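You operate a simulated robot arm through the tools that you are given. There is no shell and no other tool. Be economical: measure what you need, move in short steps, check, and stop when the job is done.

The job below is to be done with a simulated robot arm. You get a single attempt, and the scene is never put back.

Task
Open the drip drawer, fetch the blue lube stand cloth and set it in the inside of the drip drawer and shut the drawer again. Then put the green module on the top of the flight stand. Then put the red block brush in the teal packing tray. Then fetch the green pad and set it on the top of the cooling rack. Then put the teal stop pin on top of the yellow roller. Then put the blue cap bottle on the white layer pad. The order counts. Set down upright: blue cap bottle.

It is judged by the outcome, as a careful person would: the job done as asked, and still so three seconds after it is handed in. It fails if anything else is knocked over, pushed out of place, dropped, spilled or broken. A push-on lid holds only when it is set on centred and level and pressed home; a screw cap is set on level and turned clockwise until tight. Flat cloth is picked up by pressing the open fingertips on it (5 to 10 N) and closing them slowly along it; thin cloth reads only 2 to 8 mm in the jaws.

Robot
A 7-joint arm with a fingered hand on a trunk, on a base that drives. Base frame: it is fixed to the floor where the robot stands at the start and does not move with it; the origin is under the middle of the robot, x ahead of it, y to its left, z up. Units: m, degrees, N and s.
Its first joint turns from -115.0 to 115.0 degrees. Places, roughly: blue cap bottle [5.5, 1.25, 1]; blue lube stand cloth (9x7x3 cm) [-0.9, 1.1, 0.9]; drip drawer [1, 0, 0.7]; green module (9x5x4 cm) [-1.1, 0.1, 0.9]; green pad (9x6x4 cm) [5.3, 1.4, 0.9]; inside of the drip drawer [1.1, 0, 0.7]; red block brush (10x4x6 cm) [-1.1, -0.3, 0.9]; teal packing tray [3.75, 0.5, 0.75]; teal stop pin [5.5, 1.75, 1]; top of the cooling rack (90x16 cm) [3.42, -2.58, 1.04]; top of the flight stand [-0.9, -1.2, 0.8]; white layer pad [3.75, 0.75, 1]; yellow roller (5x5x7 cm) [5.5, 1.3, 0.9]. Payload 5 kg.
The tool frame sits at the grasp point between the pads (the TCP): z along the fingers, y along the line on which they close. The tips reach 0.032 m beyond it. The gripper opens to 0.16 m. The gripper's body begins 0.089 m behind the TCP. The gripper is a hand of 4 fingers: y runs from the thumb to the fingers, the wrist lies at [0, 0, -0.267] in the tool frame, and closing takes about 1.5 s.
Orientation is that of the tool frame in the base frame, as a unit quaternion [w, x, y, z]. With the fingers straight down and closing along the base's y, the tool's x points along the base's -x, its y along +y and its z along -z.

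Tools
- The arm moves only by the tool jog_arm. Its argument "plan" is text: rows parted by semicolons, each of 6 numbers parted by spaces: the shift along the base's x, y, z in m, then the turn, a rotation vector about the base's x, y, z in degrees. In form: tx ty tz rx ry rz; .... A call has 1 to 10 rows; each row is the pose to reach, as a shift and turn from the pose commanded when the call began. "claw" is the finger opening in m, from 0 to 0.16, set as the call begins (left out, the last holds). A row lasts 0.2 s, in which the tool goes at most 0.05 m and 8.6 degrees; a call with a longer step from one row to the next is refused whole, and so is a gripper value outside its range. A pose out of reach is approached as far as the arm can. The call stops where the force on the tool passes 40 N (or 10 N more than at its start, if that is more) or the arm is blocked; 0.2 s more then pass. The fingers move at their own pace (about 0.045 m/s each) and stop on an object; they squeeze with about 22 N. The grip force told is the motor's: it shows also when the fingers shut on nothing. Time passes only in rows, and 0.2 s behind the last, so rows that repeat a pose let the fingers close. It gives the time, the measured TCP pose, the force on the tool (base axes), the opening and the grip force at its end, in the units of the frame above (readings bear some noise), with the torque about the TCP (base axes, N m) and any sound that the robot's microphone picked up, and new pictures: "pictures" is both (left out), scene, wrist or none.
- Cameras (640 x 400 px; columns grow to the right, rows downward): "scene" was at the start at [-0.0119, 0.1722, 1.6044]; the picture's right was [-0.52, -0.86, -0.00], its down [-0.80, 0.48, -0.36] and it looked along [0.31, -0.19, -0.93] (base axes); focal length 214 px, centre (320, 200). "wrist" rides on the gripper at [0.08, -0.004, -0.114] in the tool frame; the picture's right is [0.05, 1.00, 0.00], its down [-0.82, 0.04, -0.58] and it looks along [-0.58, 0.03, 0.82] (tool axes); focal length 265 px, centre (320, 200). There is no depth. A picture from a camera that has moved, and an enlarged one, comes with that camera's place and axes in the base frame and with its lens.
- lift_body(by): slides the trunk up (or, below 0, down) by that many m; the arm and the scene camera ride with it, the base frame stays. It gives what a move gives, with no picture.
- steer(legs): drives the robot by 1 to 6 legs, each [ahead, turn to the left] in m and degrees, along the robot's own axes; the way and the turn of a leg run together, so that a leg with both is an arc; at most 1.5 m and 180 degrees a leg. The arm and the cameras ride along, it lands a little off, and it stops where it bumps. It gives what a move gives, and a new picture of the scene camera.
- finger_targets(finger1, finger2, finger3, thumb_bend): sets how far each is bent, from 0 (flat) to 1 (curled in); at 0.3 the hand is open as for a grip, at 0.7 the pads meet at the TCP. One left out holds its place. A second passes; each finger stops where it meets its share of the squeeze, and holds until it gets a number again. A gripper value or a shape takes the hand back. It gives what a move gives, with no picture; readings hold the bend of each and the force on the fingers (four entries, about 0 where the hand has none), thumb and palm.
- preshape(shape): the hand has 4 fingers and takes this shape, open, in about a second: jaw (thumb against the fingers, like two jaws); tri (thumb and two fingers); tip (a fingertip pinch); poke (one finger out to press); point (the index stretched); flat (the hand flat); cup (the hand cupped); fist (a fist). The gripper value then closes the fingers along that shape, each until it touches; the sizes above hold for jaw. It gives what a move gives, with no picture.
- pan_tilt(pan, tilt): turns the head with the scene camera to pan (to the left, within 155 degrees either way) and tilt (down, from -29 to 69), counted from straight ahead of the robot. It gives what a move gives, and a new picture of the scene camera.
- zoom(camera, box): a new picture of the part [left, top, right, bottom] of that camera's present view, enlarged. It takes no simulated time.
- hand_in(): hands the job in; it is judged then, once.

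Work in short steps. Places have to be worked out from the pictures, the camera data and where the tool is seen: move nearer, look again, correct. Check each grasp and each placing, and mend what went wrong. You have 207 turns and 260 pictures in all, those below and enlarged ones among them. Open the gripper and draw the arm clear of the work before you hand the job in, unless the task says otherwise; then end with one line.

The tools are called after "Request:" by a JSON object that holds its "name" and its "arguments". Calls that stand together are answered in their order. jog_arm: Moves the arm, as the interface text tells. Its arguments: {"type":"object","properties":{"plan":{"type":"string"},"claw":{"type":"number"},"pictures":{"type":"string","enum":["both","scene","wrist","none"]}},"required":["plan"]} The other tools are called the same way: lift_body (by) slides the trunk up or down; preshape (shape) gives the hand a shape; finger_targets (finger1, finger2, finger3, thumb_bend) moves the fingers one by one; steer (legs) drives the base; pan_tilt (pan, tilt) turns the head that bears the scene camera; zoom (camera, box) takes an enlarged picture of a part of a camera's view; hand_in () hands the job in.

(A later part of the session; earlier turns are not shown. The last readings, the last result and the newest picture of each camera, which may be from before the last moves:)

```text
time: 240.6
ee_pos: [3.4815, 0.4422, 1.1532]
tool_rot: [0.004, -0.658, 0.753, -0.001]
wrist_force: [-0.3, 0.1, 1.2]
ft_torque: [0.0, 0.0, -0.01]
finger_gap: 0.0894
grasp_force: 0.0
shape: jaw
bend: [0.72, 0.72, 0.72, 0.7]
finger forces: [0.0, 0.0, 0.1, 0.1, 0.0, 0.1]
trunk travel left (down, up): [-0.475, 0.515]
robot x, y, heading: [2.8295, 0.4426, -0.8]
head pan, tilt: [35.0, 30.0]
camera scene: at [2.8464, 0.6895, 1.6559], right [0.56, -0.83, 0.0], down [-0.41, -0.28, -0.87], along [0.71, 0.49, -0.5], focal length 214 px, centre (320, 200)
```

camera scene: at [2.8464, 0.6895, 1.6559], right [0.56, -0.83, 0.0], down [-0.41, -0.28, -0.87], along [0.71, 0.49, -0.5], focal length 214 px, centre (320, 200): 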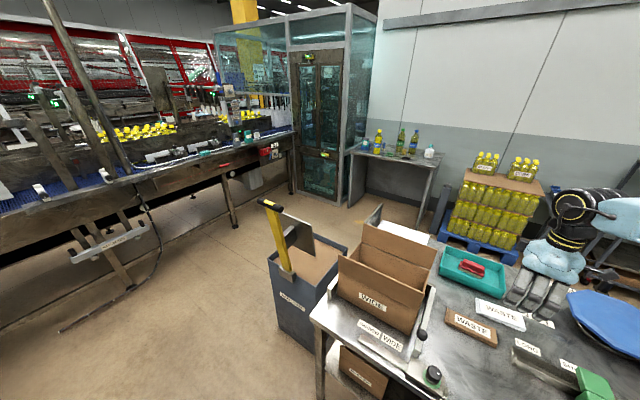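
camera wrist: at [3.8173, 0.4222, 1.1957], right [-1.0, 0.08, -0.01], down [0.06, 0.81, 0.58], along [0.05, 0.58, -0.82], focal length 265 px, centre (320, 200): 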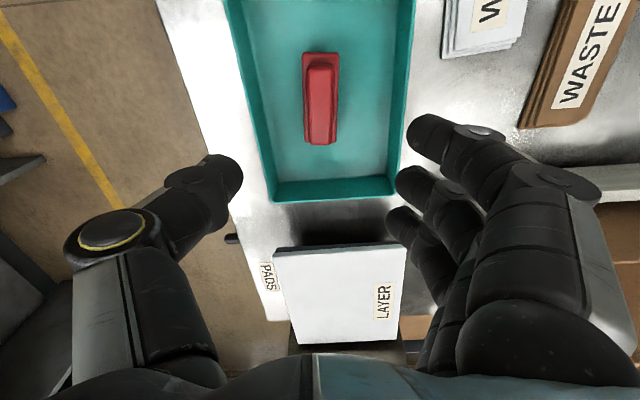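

The north aisle (y≈2.1) is ~1.2 m wide; I take it toward the far table with the green pad, roller, bottle.

Request:
{"name": "steer", "arguments": {"legs": [[-0.45, 0], [0, 90.8], [1.5, 0], [0.12, 0], [0, -90], [1.0, 0]]}}

```text
time: 255.4
ee_pos: [2.4584, 2.7301, 1.1521]
tool_rot: [0.001, 0.996, -0.086, 0.0]
wrist_force: [-0.7, -5.6, -0.3]
ft_torque: [0.6, -0.06, -0.14]
finger_gap: 0.0896
grasp_force: 0.0
shape: jaw
bend: [0.72, 0.72, 0.72, 0.7]
finger forces: [0.0, 0.0, 0.0, 0.0, 0.0, 5.3]
trunk travel left (down, up): [-0.475, 0.515]
robot x, y, heading: [2.437, 2.0815, 86.8]
head pan, tilt: [35.0, 30.0]
stopped in leg 4: the force on the tool passed its limit at 76 N (the readings are from after the stop); the commanded pose is now the measured one
camera scene: at [2.1847, 2.1062, 1.6559], right [0.85, 0.53, 0.0], down [0.27, -0.42, -0.87], along [-0.46, 0.73, -0.5], focal length 214 px, centre (320, 200)
```

scene: 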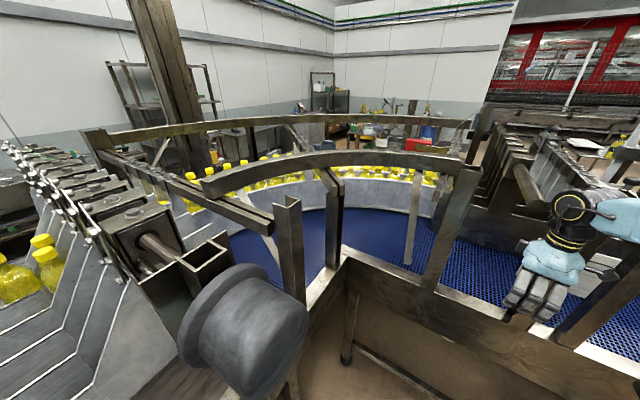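

The hand bumped a fixed machine frame ahead. I back up 0.3 m and look.

Request:
{"name": "steer", "arguments": {"legs": [[-0.3, 0]]}}

Request:
{"name": "pan_tilt", "arguments": {"pan": -20, "tilt": 35}}

```text
time: 257.4
ee_pos: [2.4417, 2.4344, 1.1523]
tool_rot: [0.001, 0.996, -0.086, 0.0]
wrist_force: [0.0, -0.1, -0.3]
ft_torque: [0.01, -0.01, 0.02]
finger_gap: 0.0894
grasp_force: 0.1
shape: jaw
bend: [0.72, 0.72, 0.72, 0.7]
finger forces: [0.1, 0.1, 0.0, 0.0, 0.0, 0.0]
trunk travel left (down, up): [-0.475, 0.515]
robot x, y, heading: [2.4278, 1.7867, 87.2]
head pan, tilt: [35.0, 30.0]
camera scene: at [2.17, 1.8111, 1.6559], right [0.85, 0.53, 0.0], down [0.27, -0.42, -0.87], along [-0.46, 0.73, -0.5], focal length 214 px, centre (320, 200)
```

scene: 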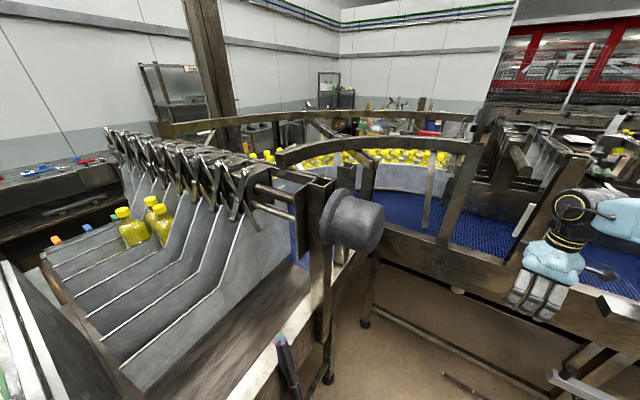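

```text
time: 258.6
ee_pos: [2.4425, 2.4343, 1.1524]
tool_rot: [0.001, 0.996, -0.086, -0.001]
wrist_force: [-0.3, 0.2, 0.3]
ft_torque: [0.0, 0.03, 0.0]
finger_gap: 0.0896
grasp_force: 0.1
shape: jaw
bend: [0.72, 0.72, 0.72, 0.7]
finger forces: [0.0, 0.1, 0.0, 0.0, 0.0, 0.0]
trunk travel left (down, up): [-0.475, 0.515]
robot x, y, heading: [2.4233, 1.7891, 87.1]
head pan, tilt: [-20.0, 35.0]
camera scene: at [2.2524, 1.8161, 1.6481], right [0.92, -0.39, 0.0], down [-0.22, -0.53, -0.82], along [0.32, 0.76, -0.57], focal length 214 px, centre (320, 200)
```

scene: 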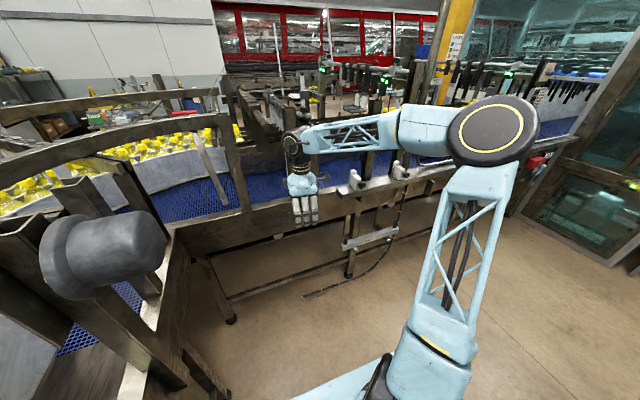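

Frame is intact. I turn to a diagonal first, then proceed along the aisle at y≈2.05 to x≈4.3.

Request:
{"name": "steer", "arguments": {"legs": [[0, -42], [0.36, 0], [0, -45], [1.5, 0], [0.1, 0]]}}

Request:
{"name": "pan_tilt", "arguments": {"pan": -15, "tilt": 35}}

```text
time: 272.9
ee_pos: [4.9319, 2.0904, 1.1509]
tool_rot: [0.0, -0.672, 0.741, 0.001]
wrist_force: [0.2, -0.7, -0.3]
ft_torque: [-0.01, -0.01, 0.02]
finger_gap: 0.0893
grasp_force: 0.1
shape: jaw
bend: [0.72, 0.72, 0.72, 0.7]
finger forces: [0.0, 0.1, 0.1, 0.0, 0.0, 0.0]
trunk travel left (down, up): [-0.475, 0.515]
robot x, y, heading: [4.2845, 2.0642, 1.4]
head pan, tilt: [-20.0, 35.0]
camera scene: at [4.304, 2.2327, 1.648], right [-0.32, -0.95, 0.0], down [-0.54, 0.18, -0.82], along [0.78, -0.26, -0.57], focal length 214 px, centre (320, 200)
```

scene: 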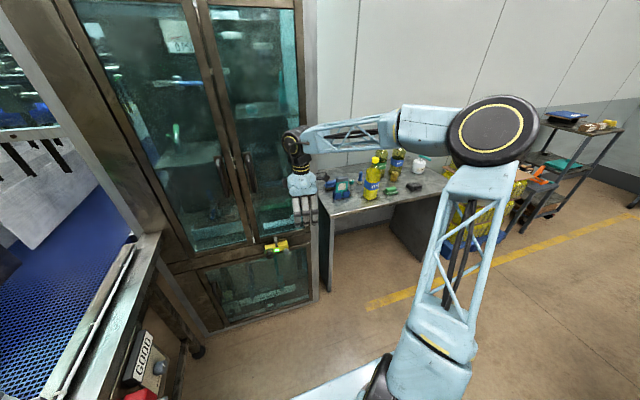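

```text
time: 273.6
ee_pos: [4.9308, 2.0907, 1.1518]
tool_rot: [0.0, -0.672, 0.741, 0.0]
wrist_force: [-0.7, -0.7, -0.4]
ft_torque: [-0.02, 0.02, -0.02]
finger_gap: 0.0895
grasp_force: 0.1
shape: jaw
bend: [0.72, 0.72, 0.72, 0.7]
finger forces: [0.1, 0.0, 0.0, 0.1, 0.0, 0.0]
trunk travel left (down, up): [-0.475, 0.515]
robot x, y, heading: [4.2853, 2.057, 1.7]
head pan, tilt: [-15.0, 35.0]
camera scene: at [4.3055, 2.2401, 1.6481], right [-0.23, -0.97, 0.0], down [-0.56, 0.13, -0.82], along [0.8, -0.19, -0.57], focal length 214 px, centre (320, 200)
```

scene: 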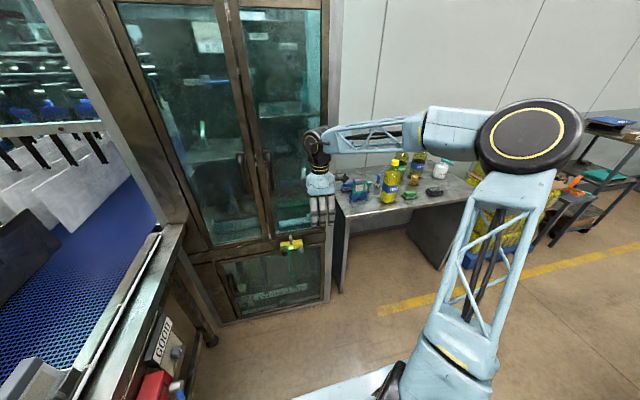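

Cabinet is close on the left; I turn right, drive 0.62 m to y≈1.43 and face the table.

Request:
{"name": "steer", "arguments": {"legs": [[0, -91], [0.64, 0], [0, 90]]}}

Request:
{"name": "pan_tilt", "arguments": {"pan": 0, "tilt": 35}}

Request:
{"name": "zoom", "arguments": {"camera": "scene", "box": [200, 100, 440, 250]}}

```text
time: 285.2
ee_pos: [4.95, 1.4359, 1.1516]
tool_rot: [-0.001, -0.668, 0.744, 0.002]
wrist_force: [-0.2, -0.1, -0.1]
ft_torque: [-0.04, -0.02, 0.01]
finger_gap: 0.0896
grasp_force: 0.0
shape: jaw
bend: [0.72, 0.72, 0.72, 0.7]
finger forces: [0.0, 0.0, 0.0, 0.0, 0.0, 0.0]
trunk travel left (down, up): [-0.475, 0.515]
robot x, y, heading: [4.3049, 1.4126, 0.9]
head pan, tilt: [-15.0, 35.0]
camera scene: at [4.3243, 1.5916, 1.6481], right [-0.24, -0.97, 0.0], down [-0.56, 0.14, -0.82], along [0.79, -0.2, -0.57], focal length 214 px, centre (320, 200)
```

scene: 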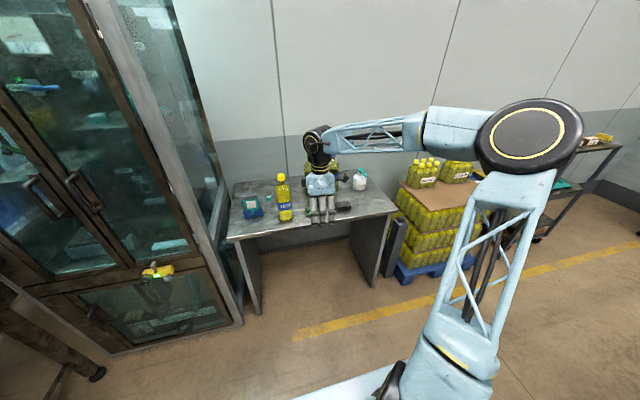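

```text
time: 286.0
ee_pos: [4.9499, 1.4349, 1.1512]
tool_rot: [-0.001, -0.668, 0.744, 0.001]
wrist_force: [0.8, 0.0, -1.0]
ft_torque: [-0.01, 0.02, 0.03]
finger_gap: 0.0897
grasp_force: 0.1
shape: jaw
bend: [0.72, 0.72, 0.72, 0.7]
finger forces: [0.0, 0.0, 0.0, 0.0, 0.1, 0.0]
trunk travel left (down, up): [-0.475, 0.515]
robot x, y, heading: [4.3003, 1.4108, 0.8]
head pan, tilt: [0.0, 35.0]
camera scene: at [4.327, 1.6142, 1.6481], right [0.01, -1.0, 0.0], down [-0.57, -0.01, -0.82], along [0.82, 0.01, -0.57], focal length 214 px, centre (320, 200)
```

scene: 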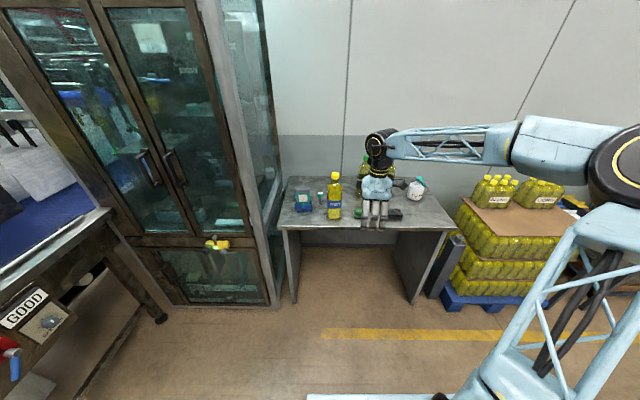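

```text
2.67 times, centred on (320, 175) of scene
camera zoom: at [4.327, 1.6142, 1.6481], right [0.01, -1.0, 0.0], down [-0.57, -0.01, -0.82], along [0.82, 0.01, -0.57], focal length 572 px, centre (320, 267)
```

zoom: 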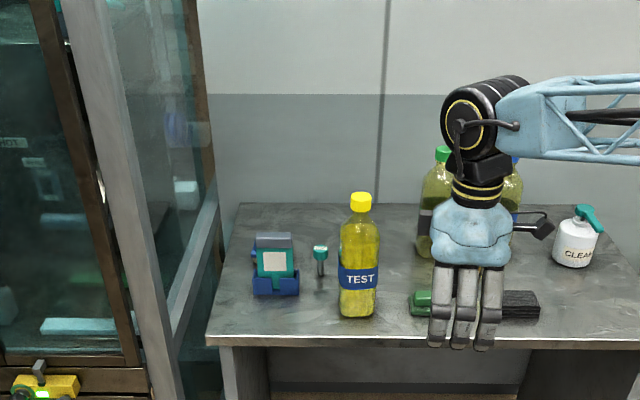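

I see the teal pin (upright, left), TEST bottle, green pad at ≈(5.308, 1.40), beside a black pad. I shift the hand slightly right and straighten yaw, then drive 0.3 m closer.

Request:
{"name": "jog_arm", "arguments": {"plan": "0 -0.02 0.02 0 0 3; 0 -0.05 0.04 0 0 6.2; 0 -0.05 0.04 0 0 6.2", "pictures": "none", "claw": 0.12}}

Request:
{"name": "steer", "arguments": {"legs": [[0.3, -0.8]]}}

Request:
{"name": "zoom", "arguments": {"camera": "scene", "box": [200, 120, 440, 270]}}

```text
time: 286.8
ee_pos: [4.9508, 1.3828, 1.1939]
tool_rot: [0.0, -0.707, 0.707, 0.001]
wrist_force: [0.0, -0.3, -0.4]
ft_torque: [-0.02, -0.01, -0.02]
finger_gap: 0.1196
grasp_force: 0.0
shape: jaw
bend: [0.63, 0.63, 0.63, 0.6]
finger forces: [0.0, 0.0, 0.0, 0.1, 0.0, 0.0]
trunk travel left (down, up): [-0.475, 0.515]
robot x, y, heading: [4.3014, 1.4117, 0.8]
head pan, tilt: [0.0, 35.0]
```

```text
time: 288.9
ee_pos: [5.2571, 1.3785, 1.193]
tool_rot: [-0.001, -0.702, 0.712, 0.001]
wrist_force: [0.1, -0.2, 0.1]
ft_torque: [0.02, 0.02, -0.01]
finger_gap: 0.1198
grasp_force: 0.1
shape: jaw
bend: [0.63, 0.63, 0.63, 0.6]
finger forces: [0.0, 0.0, 0.1, 0.1, 0.1, 0.0]
trunk travel left (down, up): [-0.475, 0.515]
robot x, y, heading: [4.609, 1.4153, 0.3]
head pan, tilt: [0.0, 35.0]
camera scene: at [4.6363, 1.6162, 1.648], right [0.0, -1.0, 0.0], down [-0.57, 0.0, -0.82], along [0.82, 0.0, -0.57], focal length 214 px, centre (320, 200)
```

scene: 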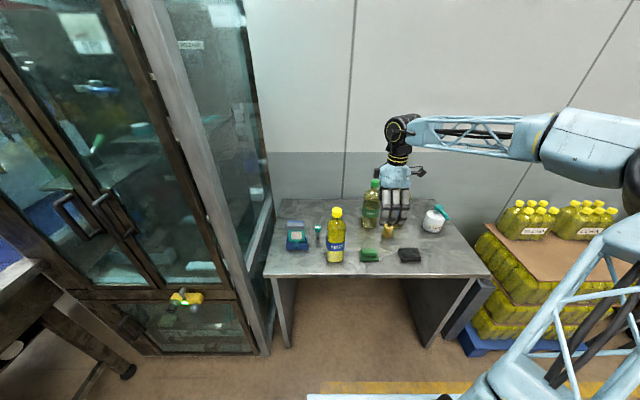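

```text
2.67 times, centred on (320, 195) of scene
camera zoom: at [4.6363, 1.6162, 1.648], right [0.0, -1.0, 0.0], down [-0.57, 0.0, -0.82], along [0.82, 0.0, -0.57], focal length 572 px, centre (320, 213)
```

zoom: 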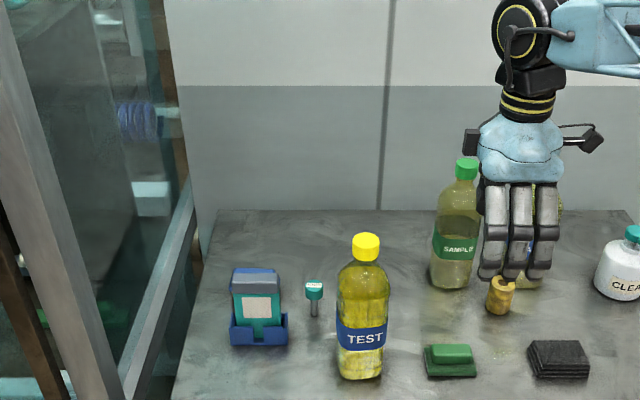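

Green pad ≈(5.296, 1.393). I move above it and look with the wrist camera.

Request:
{"name": "jog_arm", "arguments": {"plan": "0.015 0.005 -0.03 0 0 0; 0.03 0.012 -0.07 0 0 0; 0.039 0.014 -0.11 0 0 0; 0.039 0.014 -0.14 0 0 0; 0.039 0.014 -0.14 0 0 0", "pictures": "wrist"}}

```text
time: 290.1
ee_pos: [5.2959, 1.3916, 1.0514]
tool_rot: [-0.001, -0.702, 0.712, 0.001]
wrist_force: [0.9, -0.1, -0.1]
ft_torque: [0.0, -0.04, -0.01]
finger_gap: 0.1196
grasp_force: 0.1
shape: jaw
bend: [0.63, 0.63, 0.63, 0.6]
finger forces: [0.0, 0.1, 0.0, 0.0, 0.0, 0.0]
trunk travel left (down, up): [-0.475, 0.515]
robot x, y, heading: [4.6098, 1.4174, 0.4]
head pan, tilt: [0.0, 35.0]
camera wrist: at [5.2993, 1.3117, 1.165], right [-1.0, -0.04, 0.0], down [-0.03, 0.82, 0.58], along [-0.02, 0.58, -0.82], focal length 265 px, centre (320, 200)
```

wrist: 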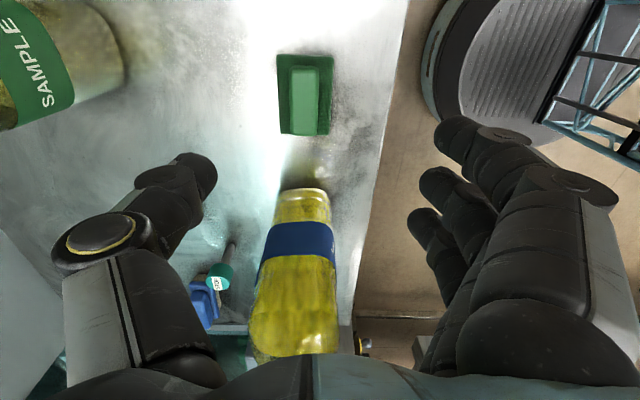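

Triangulated pad centre (5.314, 1.387, 0.858). Descend to TCP z≈0.90 first.

Request:
{"name": "jog_arm", "arguments": {"plan": "0.01 -0.003 -0.04 0 0 0; 0.018 -0.005 -0.08 0 0 0; 0.018 -0.005 -0.12 0 0 0; 0.018 -0.005 -0.15 0 0 0; 0.018 -0.005 -0.15 0 0 0", "pictures": "wrist"}}

```text
time: 291.3
ee_pos: [5.3134, 1.3891, 0.9009]
tool_rot: [0.0, -0.702, 0.712, 0.001]
wrist_force: [0.2, 0.3, 0.6]
ft_torque: [0.02, 0.0, 0.0]
finger_gap: 0.1196
grasp_force: 0.0
shape: jaw
bend: [0.63, 0.63, 0.63, 0.6]
finger forces: [0.0, 0.1, 0.0, 0.1, 0.0, 0.0]
trunk travel left (down, up): [-0.475, 0.515]
robot x, y, heading: [4.6073, 1.4182, 0.2]
head pan, tilt: [0.0, 35.0]
camera wrist: at [5.3162, 1.3086, 1.0139], right [-1.0, -0.04, 0.0], down [-0.03, 0.82, 0.58], along [-0.02, 0.58, -0.82], focal length 265 px, centre (320, 200)
```

wrist: 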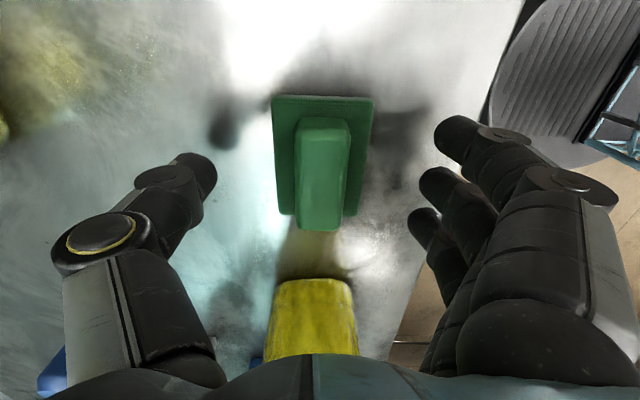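

Centred. Lower ~2 cm more, guarded.

Request:
{"name": "jog_arm", "arguments": {"plan": "0 0 -0.008 0 0 0; 0 0 -0.014 0 0 0; 0 0 -0.019 0 0 0; 0 0 -0.022 0 0 0; 0 0 -0.022 0 0 0", "pictures": "none"}}

Request:
{"name": "jog_arm", "arguments": {"plan": "0 0 0 0 0 0; 0 0 0 0 0 0; 0 0 0 0 0 0; 0 0 0 0 0 0; 0 0 0 0 0 0; 0 0 0 0 0 0; 0 0 0 0 0 0; 0 0 0 0 0 0", "claw": 0, "pictures": "wrist"}}

```text
time: 292.5
ee_pos: [5.3109, 1.3871, 0.8826]
tool_rot: [0.0, -0.702, 0.712, 0.0]
wrist_force: [3.7, -0.7, 17.1]
ft_torque: [0.03, 1.21, 0.03]
finger_gap: 0.1191
grasp_force: 0.2
shape: jaw
bend: [0.64, 0.64, 0.64, 0.6]
finger forces: [5.7, 6.0, 6.0, 0.1, 0.0, 0.0]
trunk travel left (down, up): [-0.475, 0.515]
robot x, y, heading: [4.609, 1.4162, 0.4]
head pan, tilt: [0.0, 35.0]
```

```text
time: 294.3
ee_pos: [5.3102, 1.3879, 0.8821]
tool_rot: [0.0, -0.702, 0.712, 0.0]
wrist_force: [-10.4, 1.1, 29.2]
ft_torque: [0.04, 1.82, -0.04]
finger_gap: 0.059
grasp_force: 22.1
shape: jaw
bend: [0.72, 0.72, 0.72, 0.72]
finger forces: [13.5, 13.7, 13.5, 0.1, 13.3, 0.0]
trunk travel left (down, up): [-0.475, 0.515]
robot x, y, heading: [4.6056, 1.4129, 0.0]
head pan, tilt: [0.0, 35.0]
camera wrist: at [5.313, 1.3078, 0.9964], right [-1.0, -0.04, 0.0], down [-0.03, 0.82, 0.58], along [-0.02, 0.58, -0.82], focal length 265 px, centre (320, 200)
```

wrist: 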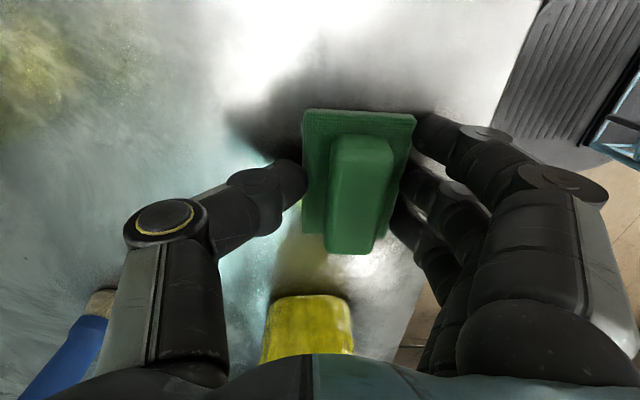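

Gripped (59 mm). Lift straight up and watch the force.

Request:
{"name": "jog_arm", "arguments": {"plan": "0 0 0.01 0 0 0; 0 0 0.03 0 0 0; 0 0 0.07 0 0 0; 0 0 0.11 0 0 0; 0 0 0.15 0 0 0; 0 0 0.19 0 0 0; 0 0 0.23 0 0 0; 0 0 0.27 0 0 0; -0.03 0 0.29 0 0 0; -0.05 0 0.3 0 0 0", "pictures": "both"}}

```text
time: 296.5
ee_pos: [5.2617, 1.3861, 1.1794]
tool_rot: [0.001, -0.702, 0.712, 0.0]
wrist_force: [-0.2, -0.5, -0.8]
ft_torque: [-0.01, -0.01, 0.02]
finger_gap: 0.0491
grasp_force: 21.5
shape: jaw
bend: [0.73, 0.73, 0.73, 0.71]
finger forces: [3.3, 3.4, 3.3, 0.0, 11.7, 0.0]
trunk travel left (down, up): [-0.475, 0.515]
robot x, y, heading: [4.6089, 1.4155, -0.1]
head pan, tilt: [0.0, 35.0]
camera scene: at [4.6353, 1.6165, 1.6481], right [0.0, -1.0, 0.0], down [-0.57, 0.0, -0.82], along [0.82, 0.0, -0.57], focal length 214 px, centre (320, 200)
camera wrist: at [5.2652, 1.3059, 1.2937], right [-1.0, -0.04, 0.0], down [-0.03, 0.82, 0.58], along [-0.02, 0.58, -0.82], focal length 265 px, centre (320, 200)
```

scene: 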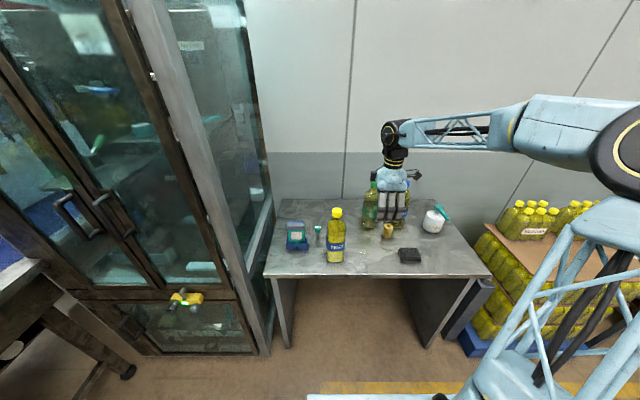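
wrist: 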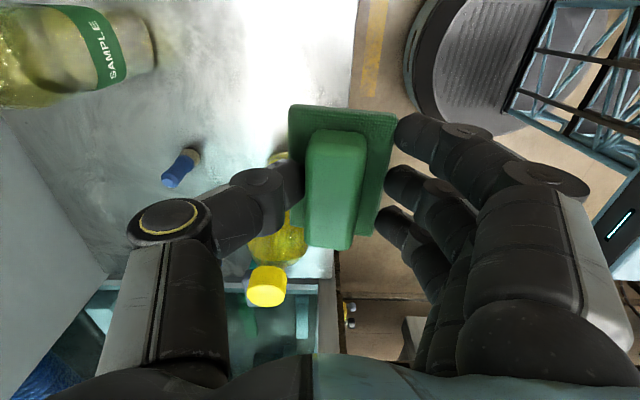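

Pad held. I look to the right down the lane toward -y before driving to the cooling rack.

Request:
{"name": "pan_tilt", "arguments": {"pan": -90, "tilt": 25}}

Request:
{"name": "pan_tilt", "arguments": {"pan": -130, "tilt": 25}}

```text
time: 298.1
ee_pos: [5.2629, 1.3859, 1.1796]
tool_rot: [-0.001, -0.702, 0.712, 0.001]
wrist_force: [0.0, -0.8, -1.2]
ft_torque: [-0.01, 0.01, -0.04]
finger_gap: 0.0493
grasp_force: 21.7
shape: jaw
bend: [0.73, 0.73, 0.73, 0.71]
finger forces: [3.4, 3.3, 3.3, 0.0, 11.7, 0.0]
trunk travel left (down, up): [-0.475, 0.515]
robot x, y, heading: [4.6052, 1.4169, -0.1]
head pan, tilt: [-90.0, 25.0]
camera scene: at [4.548, 1.5241, 1.6638], right [-1.0, 0.0, 0.0], down [0.0, 0.42, -0.91], along [0.0, -0.91, -0.42], focal length 214 px, centre (320, 200)
```

scene: 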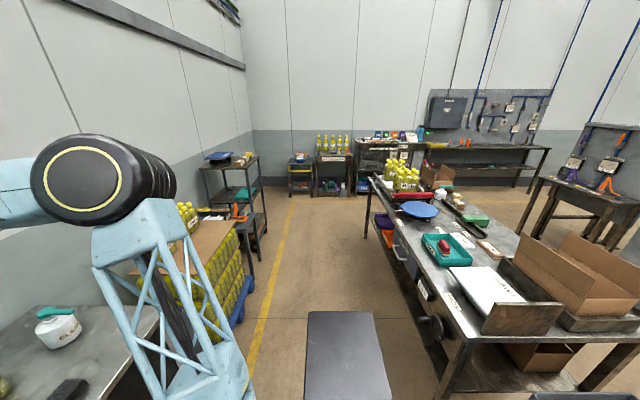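

```text
time: 299.2
ee_pos: [5.2631, 1.3861, 1.1786]
tool_rot: [-0.001, -0.702, 0.712, 0.001]
wrist_force: [-0.6, 0.9, -0.6]
ft_torque: [-0.03, -0.01, 0.02]
finger_gap: 0.0493
grasp_force: 22.1
shape: jaw
bend: [0.73, 0.73, 0.73, 0.71]
finger forces: [3.4, 3.4, 3.4, 0.0, 11.7, 0.0]
trunk travel left (down, up): [-0.475, 0.515]
robot x, y, heading: [4.6074, 1.4166, 0.1]
head pan, tilt: [-130.0, 25.0]
camera scene: at [4.4888, 1.5455, 1.6639], right [-0.77, 0.64, 0.0], down [0.27, 0.32, -0.91], along [-0.58, -0.7, -0.42], focal length 214 px, centre (320, 200)
```

scene: 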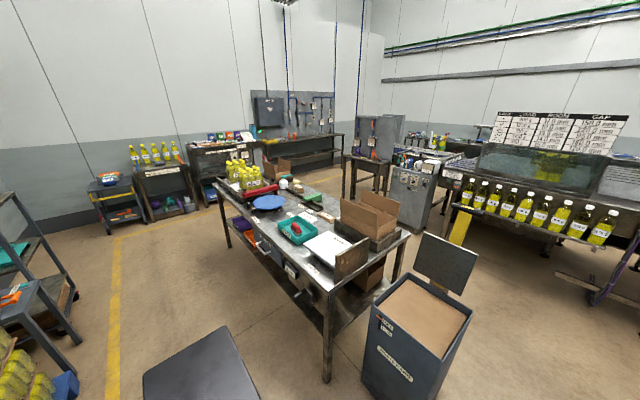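

The lane is clear (x 4.0–5.05). I drive: back 0.1, right 90°, 2.9 m down to y≈-1.5, right 90°, 1.05 m.

Request:
{"name": "steer", "arguments": {"legs": [[-0.1, 0], [0, -90], [1.5, 0], [1.4, 0], [0, -90], [1.05, 0]]}}

Request:
{"name": "pan_tilt", "arguments": {"pan": 90, "tilt": 25}}

```text
time: 326.9
ee_pos: [2.9927, -1.477, 1.1794]
tool_rot: [0.001, 0.715, 0.699, 0.001]
wrist_force: [-0.1, 0.5, -0.1]
ft_torque: [-0.01, 0.01, 0.03]
finger_gap: 0.0483
grasp_force: 22.4
shape: jaw
bend: [0.73, 0.73, 0.73, 0.71]
finger forces: [2.9, 2.9, 2.8, 0.1, 10.2, 0.0]
trunk travel left (down, up): [-0.475, 0.515]
robot x, y, heading: [3.6485, -1.5116, 179.6]
head pan, tilt: [-130.0, 25.0]
camera scene: at [3.7658, -1.6474, 1.6639], right [0.76, -0.65, 0.0], down [-0.27, -0.32, -0.91], along [0.59, 0.69, -0.42], focal length 214 px, centre (320, 200)
```

scene: 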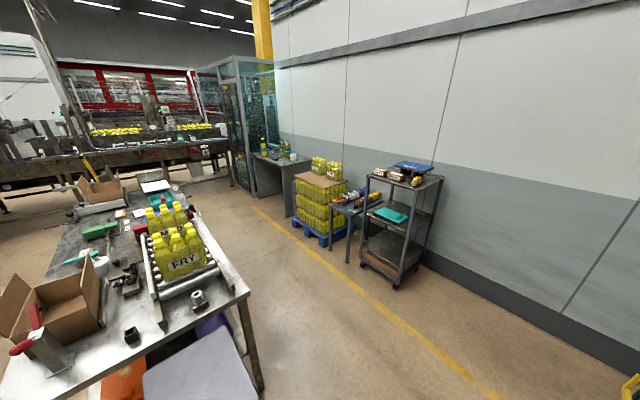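

```text
time: 330.1
ee_pos: [2.9931, -1.4758, 1.1784]
tool_rot: [0.0, 0.715, 0.699, 0.001]
wrist_force: [-0.4, -0.6, -0.2]
ft_torque: [-0.03, 0.0, 0.0]
finger_gap: 0.0483
grasp_force: 22.0
shape: jaw
bend: [0.73, 0.73, 0.73, 0.71]
finger forces: [3.1, 3.0, 3.0, 0.0, 10.2, 0.0]
trunk travel left (down, up): [-0.475, 0.515]
robot x, y, heading: [3.6484, -1.5082, 179.5]
head pan, tilt: [90.0, 25.0]
camera scene: at [3.7054, -1.8096, 1.6638], right [-1.0, 0.01, 0.0], down [0.0, 0.42, -0.91], along [-0.01, -0.91, -0.42], focal length 214 px, centre (320, 200)
```

scene: 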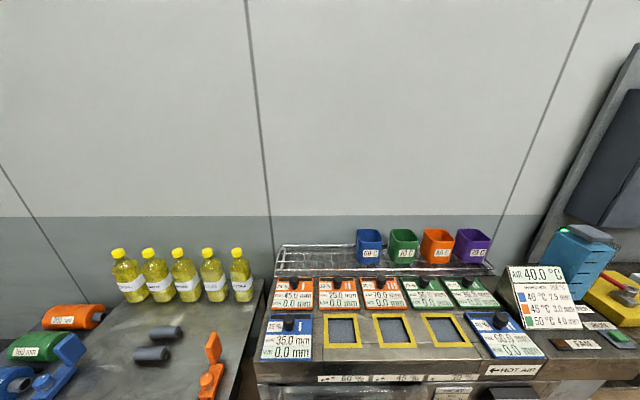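

The cooling rack is the wire shelf with four pots; its free part is x≈3.56–3.87. I turn to face it and approach a bit.

Request:
{"name": "steer", "arguments": {"legs": [[0, 90.5], [0.2, 0]]}}

Request:
{"name": "pan_tilt", "arguments": {"pan": 0, "tilt": 40}}

```text
time: 335.8
ee_pos: [3.6351, -2.3702, 1.1795]
tool_rot: [0.0, -0.002, 1.0, 0.001]
wrist_force: [0.6, 0.4, -0.1]
ft_torque: [0.01, 0.02, -0.02]
finger_gap: 0.0482
grasp_force: 22.2
shape: jaw
bend: [0.73, 0.73, 0.73, 0.71]
finger forces: [2.7, 2.7, 2.7, 0.1, 9.6, 0.1]
trunk travel left (down, up): [-0.475, 0.515]
robot x, y, heading: [3.6471, -1.7114, -88.9]
head pan, tilt: [90.0, 25.0]
camera scene: at [3.9463, -1.6507, 1.6639], right [0.02, -1.0, 0.0], down [-0.42, -0.01, -0.91], along [0.91, 0.02, -0.42], focal length 214 px, centre (320, 200)
```

scene: 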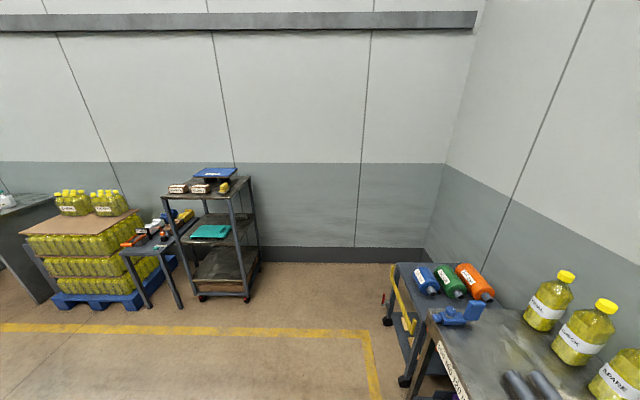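

```text
time: 337.4
ee_pos: [3.6349, -2.3697, 1.1788]
tool_rot: [0.0, -0.002, 1.0, 0.001]
wrist_force: [0.7, -0.1, -0.8]
ft_torque: [-0.05, -0.01, 0.0]
finger_gap: 0.048
grasp_force: 22.0
shape: jaw
bend: [0.73, 0.73, 0.73, 0.71]
finger forces: [2.7, 2.7, 2.7, 0.0, 9.7, 0.0]
trunk travel left (down, up): [-0.475, 0.515]
robot x, y, heading: [3.6528, -1.712, -88.9]
head pan, tilt: [0.0, 40.0]
camera scene: at [3.8559, -1.737, 1.6405], right [-1.0, -0.02, 0.0], down [-0.01, 0.64, -0.77], along [0.02, -0.77, -0.64], focal length 214 px, centre (320, 200)
```

scene: 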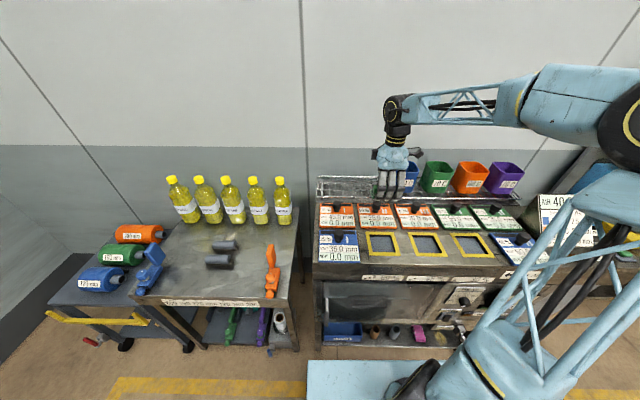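

I yaw the hand back so it is slim toward the wall (pad long side then across the rack), moving above the free end.

Request:
{"name": "jog_arm", "arguments": {"plan": "0.01 0 0.01 0 0 -8.5; 0.02 0 0.02 0 0 -17; 0.03 0 0.03 0 0 -25.5; 0.04 0 0.03 0 0 -34; 0.05 0 0.03 0 0 -42.5; 0.06 0 0.03 0 0 -51; 0.07 0 0.03 0 0 -59.5; 0.08 0 0.03 0 0 -68; 0.085 -0.02 0.03 0 0 -76.5; 0.085 -0.04 0.03 0 0 -85", "pictures": "none"}}

Request:
{"name": "jog_arm", "arguments": {"plan": "0 -0.03 0 0 0 -5; 0 -0.06 0 0 0 -5; 0 -0.09 0 0 0 -5; 0 -0.12 0 0 0 -5; 0 -0.14 0 0 0 -5; 0 -0.14 0 0 0 -5", "pictures": "both"}}

```text
time: 339.6
ee_pos: [3.7197, -2.4099, 1.2073]
tool_rot: [0.002, 0.675, 0.738, 0.001]
wrist_force: [0.8, -1.1, -0.4]
ft_torque: [0.02, -0.03, 0.02]
finger_gap: 0.0482
grasp_force: 21.9
shape: jaw
bend: [0.73, 0.73, 0.73, 0.71]
finger forces: [2.8, 2.7, 2.7, 0.1, 9.5, 0.0]
trunk travel left (down, up): [-0.475, 0.515]
robot x, y, heading: [3.6505, -1.7145, -88.7]
head pan, tilt: [0.0, 40.0]
```

```text
time: 341.0
ee_pos: [3.7198, -2.5492, 1.2095]
tool_rot: [0.0, 0.705, 0.709, 0.001]
wrist_force: [0.3, -0.6, -0.5]
ft_torque: [-0.02, -0.03, -0.02]
finger_gap: 0.048
grasp_force: 21.8
shape: jaw
bend: [0.73, 0.73, 0.73, 0.71]
finger forces: [2.8, 2.7, 2.7, 0.0, 9.4, 0.1]
trunk travel left (down, up): [-0.475, 0.515]
robot x, y, heading: [3.6545, -1.7119, -88.6]
head pan, tilt: [0.0, 40.0]
camera scene: at [3.856, -1.737, 1.6405], right [-1.0, -0.02, 0.0], down [-0.01, 0.64, -0.77], along [0.02, -0.77, -0.64], focal length 214 px, centre (320, 200)
camera wrist: at [3.7151, -2.4685, 1.3228], right [1.0, 0.06, 0.0], down [0.05, -0.82, 0.58], along [0.03, -0.58, -0.82], focal length 265 px, centre (320, 200)
```

scene: 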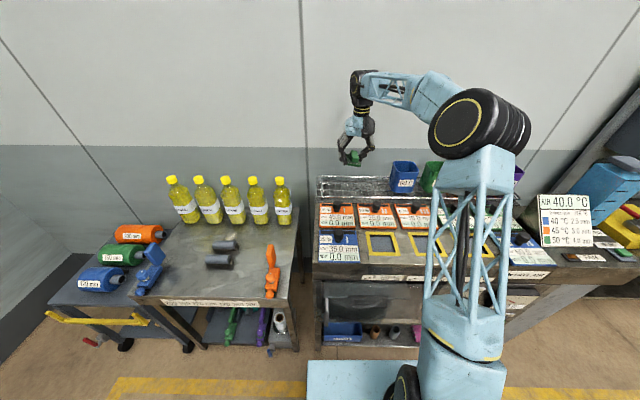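
wrist: 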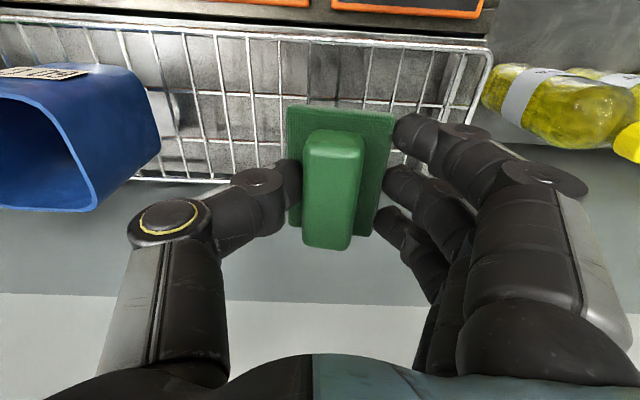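

Rack spans y -2.49..-2.64 here, and the spot is clear of the blue pot. I centre and descend.

Request:
{"name": "jog_arm", "arguments": {"plan": "0 -0.014 -0.03 0 0 0; 0 -0.014 -0.06 0 0 0; 0 -0.014 -0.09 0 0 0; 0 -0.014 -0.1 0 0 0; 0 -0.014 -0.1 0 0 0", "pictures": "both"}}

```text
time: 342.2
ee_pos: [3.7204, -2.5625, 1.1097]
tool_rot: [0.001, 0.705, 0.709, 0.001]
wrist_force: [-0.6, 0.1, 0.1]
ft_torque: [0.01, 0.02, -0.01]
finger_gap: 0.0479
grasp_force: 22.4
shape: jaw
bend: [0.73, 0.73, 0.73, 0.71]
finger forces: [2.9, 2.7, 2.8, 0.1, 9.3, 0.0]
trunk travel left (down, up): [-0.475, 0.515]
robot x, y, heading: [3.6528, -1.7124, -88.9]
head pan, tilt: [0.0, 40.0]
camera scene: at [3.856, -1.737, 1.6405], right [-1.0, -0.02, 0.0], down [-0.01, 0.64, -0.77], along [0.02, -0.77, -0.64], focal length 214 px, centre (320, 200)
camera wrist: at [3.7152, -2.4822, 1.2232], right [1.0, 0.06, 0.0], down [0.05, -0.82, 0.58], along [0.03, -0.58, -0.82], focal length 265 px, centre (320, 200)
```

scene: 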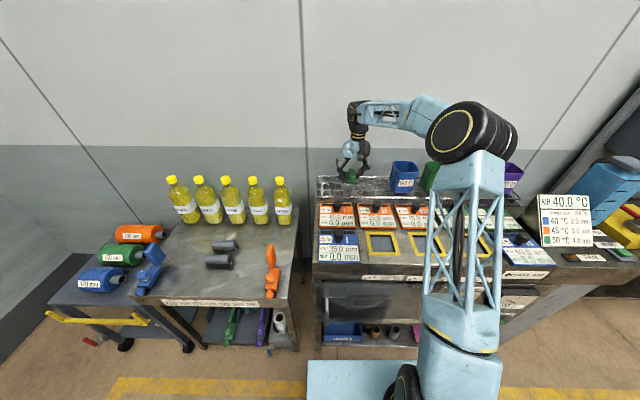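
wrist: 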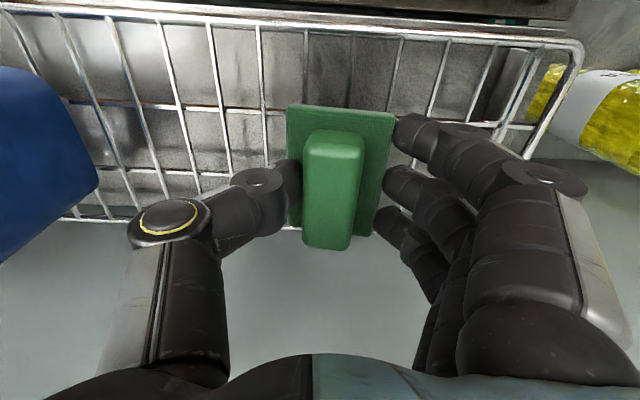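

Descend in small steps until contact with the rack.

Request:
{"name": "jog_arm", "arguments": {"plan": "0 -0.004 -0.01 0 0 0; 0 -0.006 -0.018 0 0 0; 0 -0.006 -0.025 0 0 0; 0 -0.006 -0.031 0 0 0; 0 -0.006 -0.037 0 0 0; 0 -0.006 -0.043 0 0 0; 0 -0.006 -0.049 0 0 0; 0 -0.006 -0.055 0 0 0; 0 -0.006 -0.061 0 0 0; 0 -0.006 -0.067 0 0 0", "pictures": "wrist"}}

```text
time: 343.9
ee_pos: [3.7186, -2.5705, 1.0672]
tool_rot: [0.004, 0.706, 0.709, -0.004]
wrist_force: [-2.4, 5.7, 21.3]
ft_torque: [0.18, 0.47, -0.12]
finger_gap: 0.0525
grasp_force: 22.3
shape: jaw
bend: [0.73, 0.73, 0.73, 0.73]
finger forces: [4.8, 4.5, 4.4, 0.0, 38.3, 0.0]
trunk travel left (down, up): [-0.475, 0.515]
robot x, y, heading: [3.6535, -1.7128, -89.1]
head pan, tilt: [0.0, 40.0]
stopped in row 8: the force on the tool passed its limit at 44 N (the readings are from after the stop); the commanded pose is now the measured one
camera wrist: at [3.714, -2.4877, 1.1804], right [1.0, 0.05, 0.0], down [0.04, -0.81, 0.59], along [0.03, -0.59, -0.81], focal length 265 px, centre (320, 200)
```

wrist: 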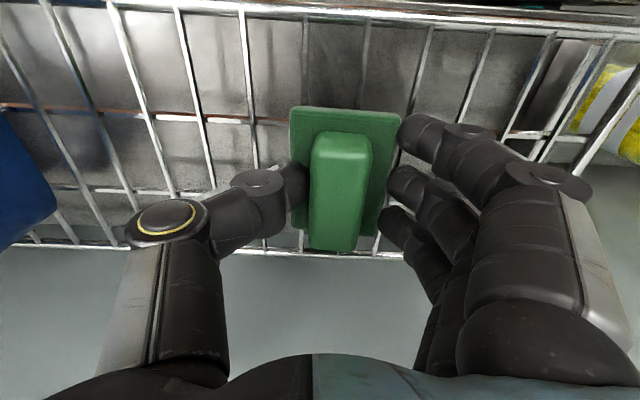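

Contact. I raise 3 mm and open slowly to release.

Request:
{"name": "jog_arm", "arguments": {"plan": "0 0 0.003 0 0 0; 0 0 0.004 0 0 0; 0 0 0.004 0 0 0; 0 0 0.004 0 0 0; 0 0 0.004 0 0 0", "claw": 0.08, "pictures": "wrist"}}

```text
time: 345.1
ee_pos: [3.7196, -2.5717, 1.0683]
tool_rot: [0.003, 0.706, 0.709, -0.002]
wrist_force: [-0.3, 0.1, -1.0]
ft_torque: [0.04, 0.02, 0.03]
finger_gap: 0.0791
grasp_force: 0.0
shape: jaw
bend: [0.72, 0.72, 0.72, 0.7]
finger forces: [0.0, 0.1, 0.0, 0.0, 0.1, 0.0]
trunk travel left (down, up): [-0.475, 0.515]
robot x, y, heading: [3.6524, -1.714, -89.1]
head pan, tilt: [0.0, 40.0]
camera wrist: at [3.7144, -2.4898, 1.1805], right [1.0, 0.05, 0.0], down [0.04, -0.81, 0.58], along [0.03, -0.58, -0.81], focal length 265 px, centre (320, 200)
```

wrist: 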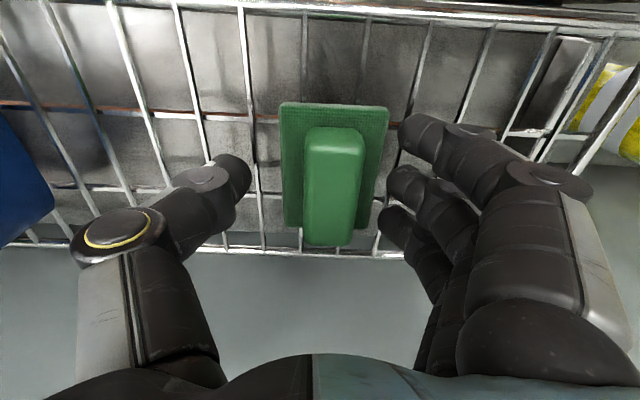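

Released and lying flat on the wires. Rise straight up and draw back.

Request:
{"name": "jog_arm", "arguments": {"plan": "0 0 0.03 0 0 0; 0 0 0.07 0 0 0; 0 0 0.11 0 0 0; 0 0.03 0.13 0 0 0; 0 0.07 0.13 0 0 0; 0 0.11 0.13 0 0 0; 0 0.15 0.13 0 0 0; 0 0.15 0.13 0 0 0", "pictures": "wrist"}}

Request:
{"name": "zoom", "arguments": {"camera": "scene", "box": [290, 140, 450, 240]}}

```text
time: 346.9
ee_pos: [3.7161, -2.4229, 1.1983]
tool_rot: [0.003, 0.707, 0.708, -0.003]
wrist_force: [-0.6, -0.2, -0.3]
ft_torque: [-0.06, -0.04, 0.03]
finger_gap: 0.079
grasp_force: 0.1
shape: jaw
bend: [0.72, 0.72, 0.72, 0.7]
finger forces: [0.0, 0.0, 0.0, 0.0, 0.0, 0.1]
trunk travel left (down, up): [-0.475, 0.515]
robot x, y, heading: [3.6509, -1.713, -88.8]
head pan, tilt: [0.0, 40.0]
camera wrist: at [3.7111, -2.3416, 1.3121], right [1.0, 0.05, 0.0], down [0.04, -0.81, 0.58], along [0.03, -0.58, -0.81], focal length 265 px, centre (320, 200)
```

wrist: 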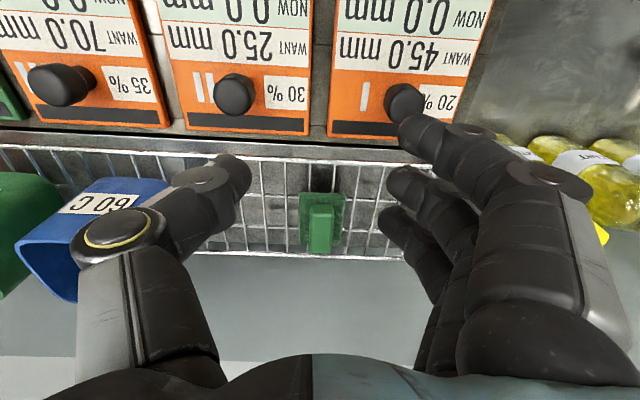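

```text
4.00 times, centred on (370, 190) of scene
camera zoom: at [3.8559, -1.7371, 1.6404], right [-1.0, -0.02, 0.0], down [-0.01, 0.64, -0.77], along [0.01, -0.77, -0.64], focal length 858 px, centre (120, 240)
```

zoom: 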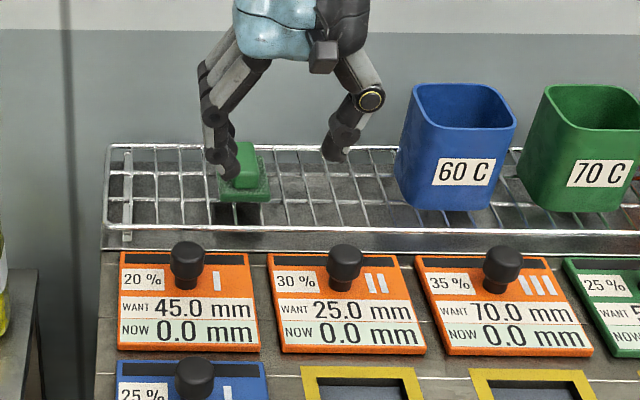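

Pad placed on the rack. Now I return to the far table along the same lane.

Request:
{"name": "steer", "arguments": {"legs": [[-0.22, 0], [0, 89], [0.77, 0], [0, 90], [1.5, 0], [1.35, 0]]}}

```text
time: 373.5
ee_pos: [4.4122, 2.0293, 1.2003]
tool_rot: [0.003, -0.692, 0.722, 0.004]
wrist_force: [-0.2, -0.3, 0.3]
ft_torque: [0.02, -0.02, 0.0]
finger_gap: 0.0791
grasp_force: 0.1
shape: jaw
bend: [0.72, 0.72, 0.72, 0.7]
finger forces: [0.1, 0.1, 0.0, 0.0, 0.0, 0.0]
trunk travel left (down, up): [-0.475, 0.515]
robot x, y, heading: [4.4441, 1.3184, 88.4]
head pan, tilt: [0.0, 40.0]
camera scene: at [4.243, 1.3457, 1.6405], right [1.0, -0.03, 0.0], down [-0.02, -0.64, -0.77], along [0.02, 0.77, -0.64], focal length 214 px, centre (320, 200)
```

scene: 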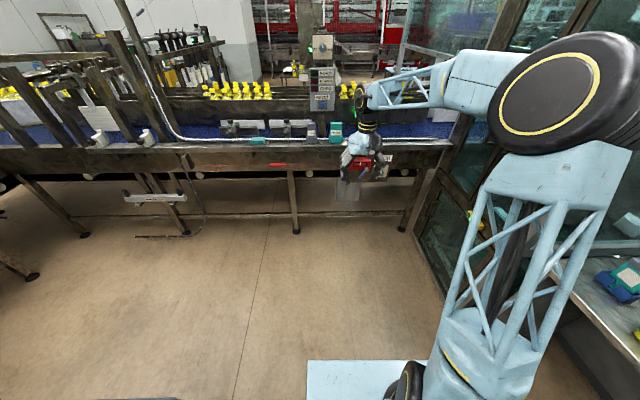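

Forward 0.13 m, then turn right to face the table.

Request:
{"name": "steer", "arguments": {"legs": [[0.13, 0], [0, -88.4]]}}

Request:
{"name": "pan_tilt", "arguments": {"pan": 0, "tilt": 40}}

Request:
{"name": "zoom", "arguments": {"camera": "scene", "box": [240, 100, 480, 250]}}

```text
time: 378.8
ee_pos: [5.1609, 1.4837, 1.1994]
tool_rot: [0.005, 0.017, 1.0, 0.0]
wrist_force: [0.4, -0.7, -1.0]
ft_torque: [0.0, 0.01, 0.01]
finger_gap: 0.079
grasp_force: 0.1
shape: jaw
bend: [0.72, 0.72, 0.72, 0.7]
finger forces: [0.0, 0.0, 0.0, 0.0, 0.0, 0.0]
trunk travel left (down, up): [-0.475, 0.515]
robot x, y, heading: [4.4492, 1.4459, -1.3]
head pan, tilt: [0.0, 40.0]
camera scene: at [4.478, 1.6475, 1.6405], right [-0.02, -1.0, 0.0], down [-0.64, 0.01, -0.77], along [0.77, -0.01, -0.64], focal length 214 px, centre (320, 200)
```

scene: 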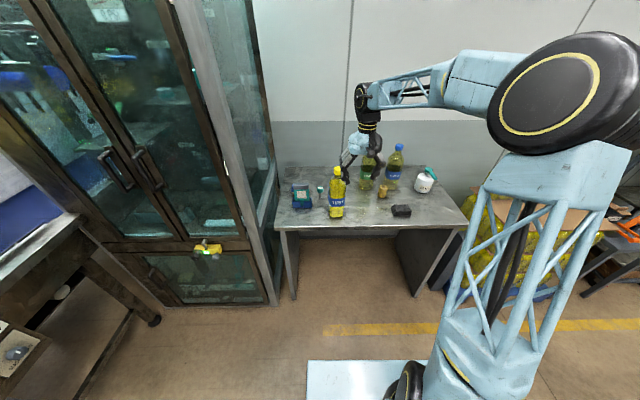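

```text
time: 379.4
ee_pos: [5.161, 1.4839, 1.1989]
tool_rot: [0.005, 0.017, 1.0, 0.001]
wrist_force: [0.2, 0.2, 0.3]
ft_torque: [-0.01, 0.04, 0.02]
finger_gap: 0.0791
grasp_force: 0.0
shape: jaw
bend: [0.72, 0.72, 0.72, 0.7]
finger forces: [0.0, 0.0, 0.1, 0.0, 0.0, 0.0]
trunk travel left (down, up): [-0.475, 0.515]
robot x, y, heading: [4.4502, 1.4463, -1.0]
head pan, tilt: [0.0, 40.0]
camera scene: at [4.478, 1.6476, 1.6405], right [-0.02, -1.0, 0.0], down [-0.64, 0.01, -0.77], along [0.77, -0.01, -0.64], focal length 214 px, centre (320, 200)
```

scene: 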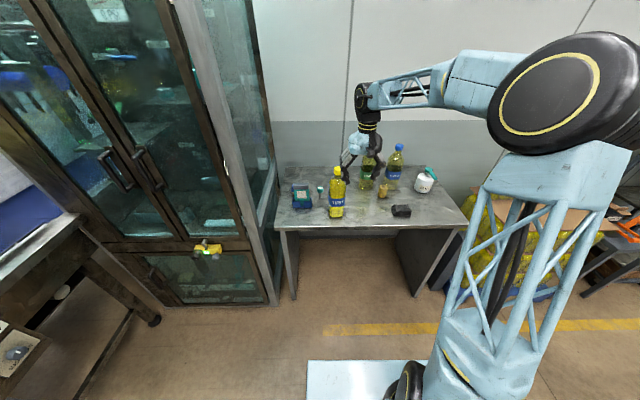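

```text
2.67 times, centred on (360, 175) of scene
camera zoom: at [4.478, 1.6476, 1.6405], right [-0.02, -1.0, 0.0], down [-0.64, 0.01, -0.77], along [0.77, -0.01, -0.64], focal length 572 px, centre (213, 267)
```

zoom: 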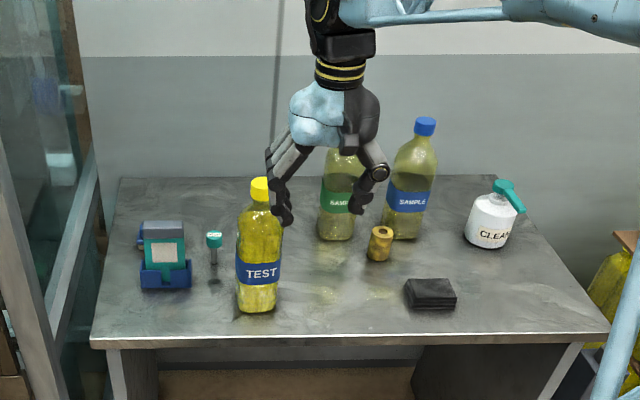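

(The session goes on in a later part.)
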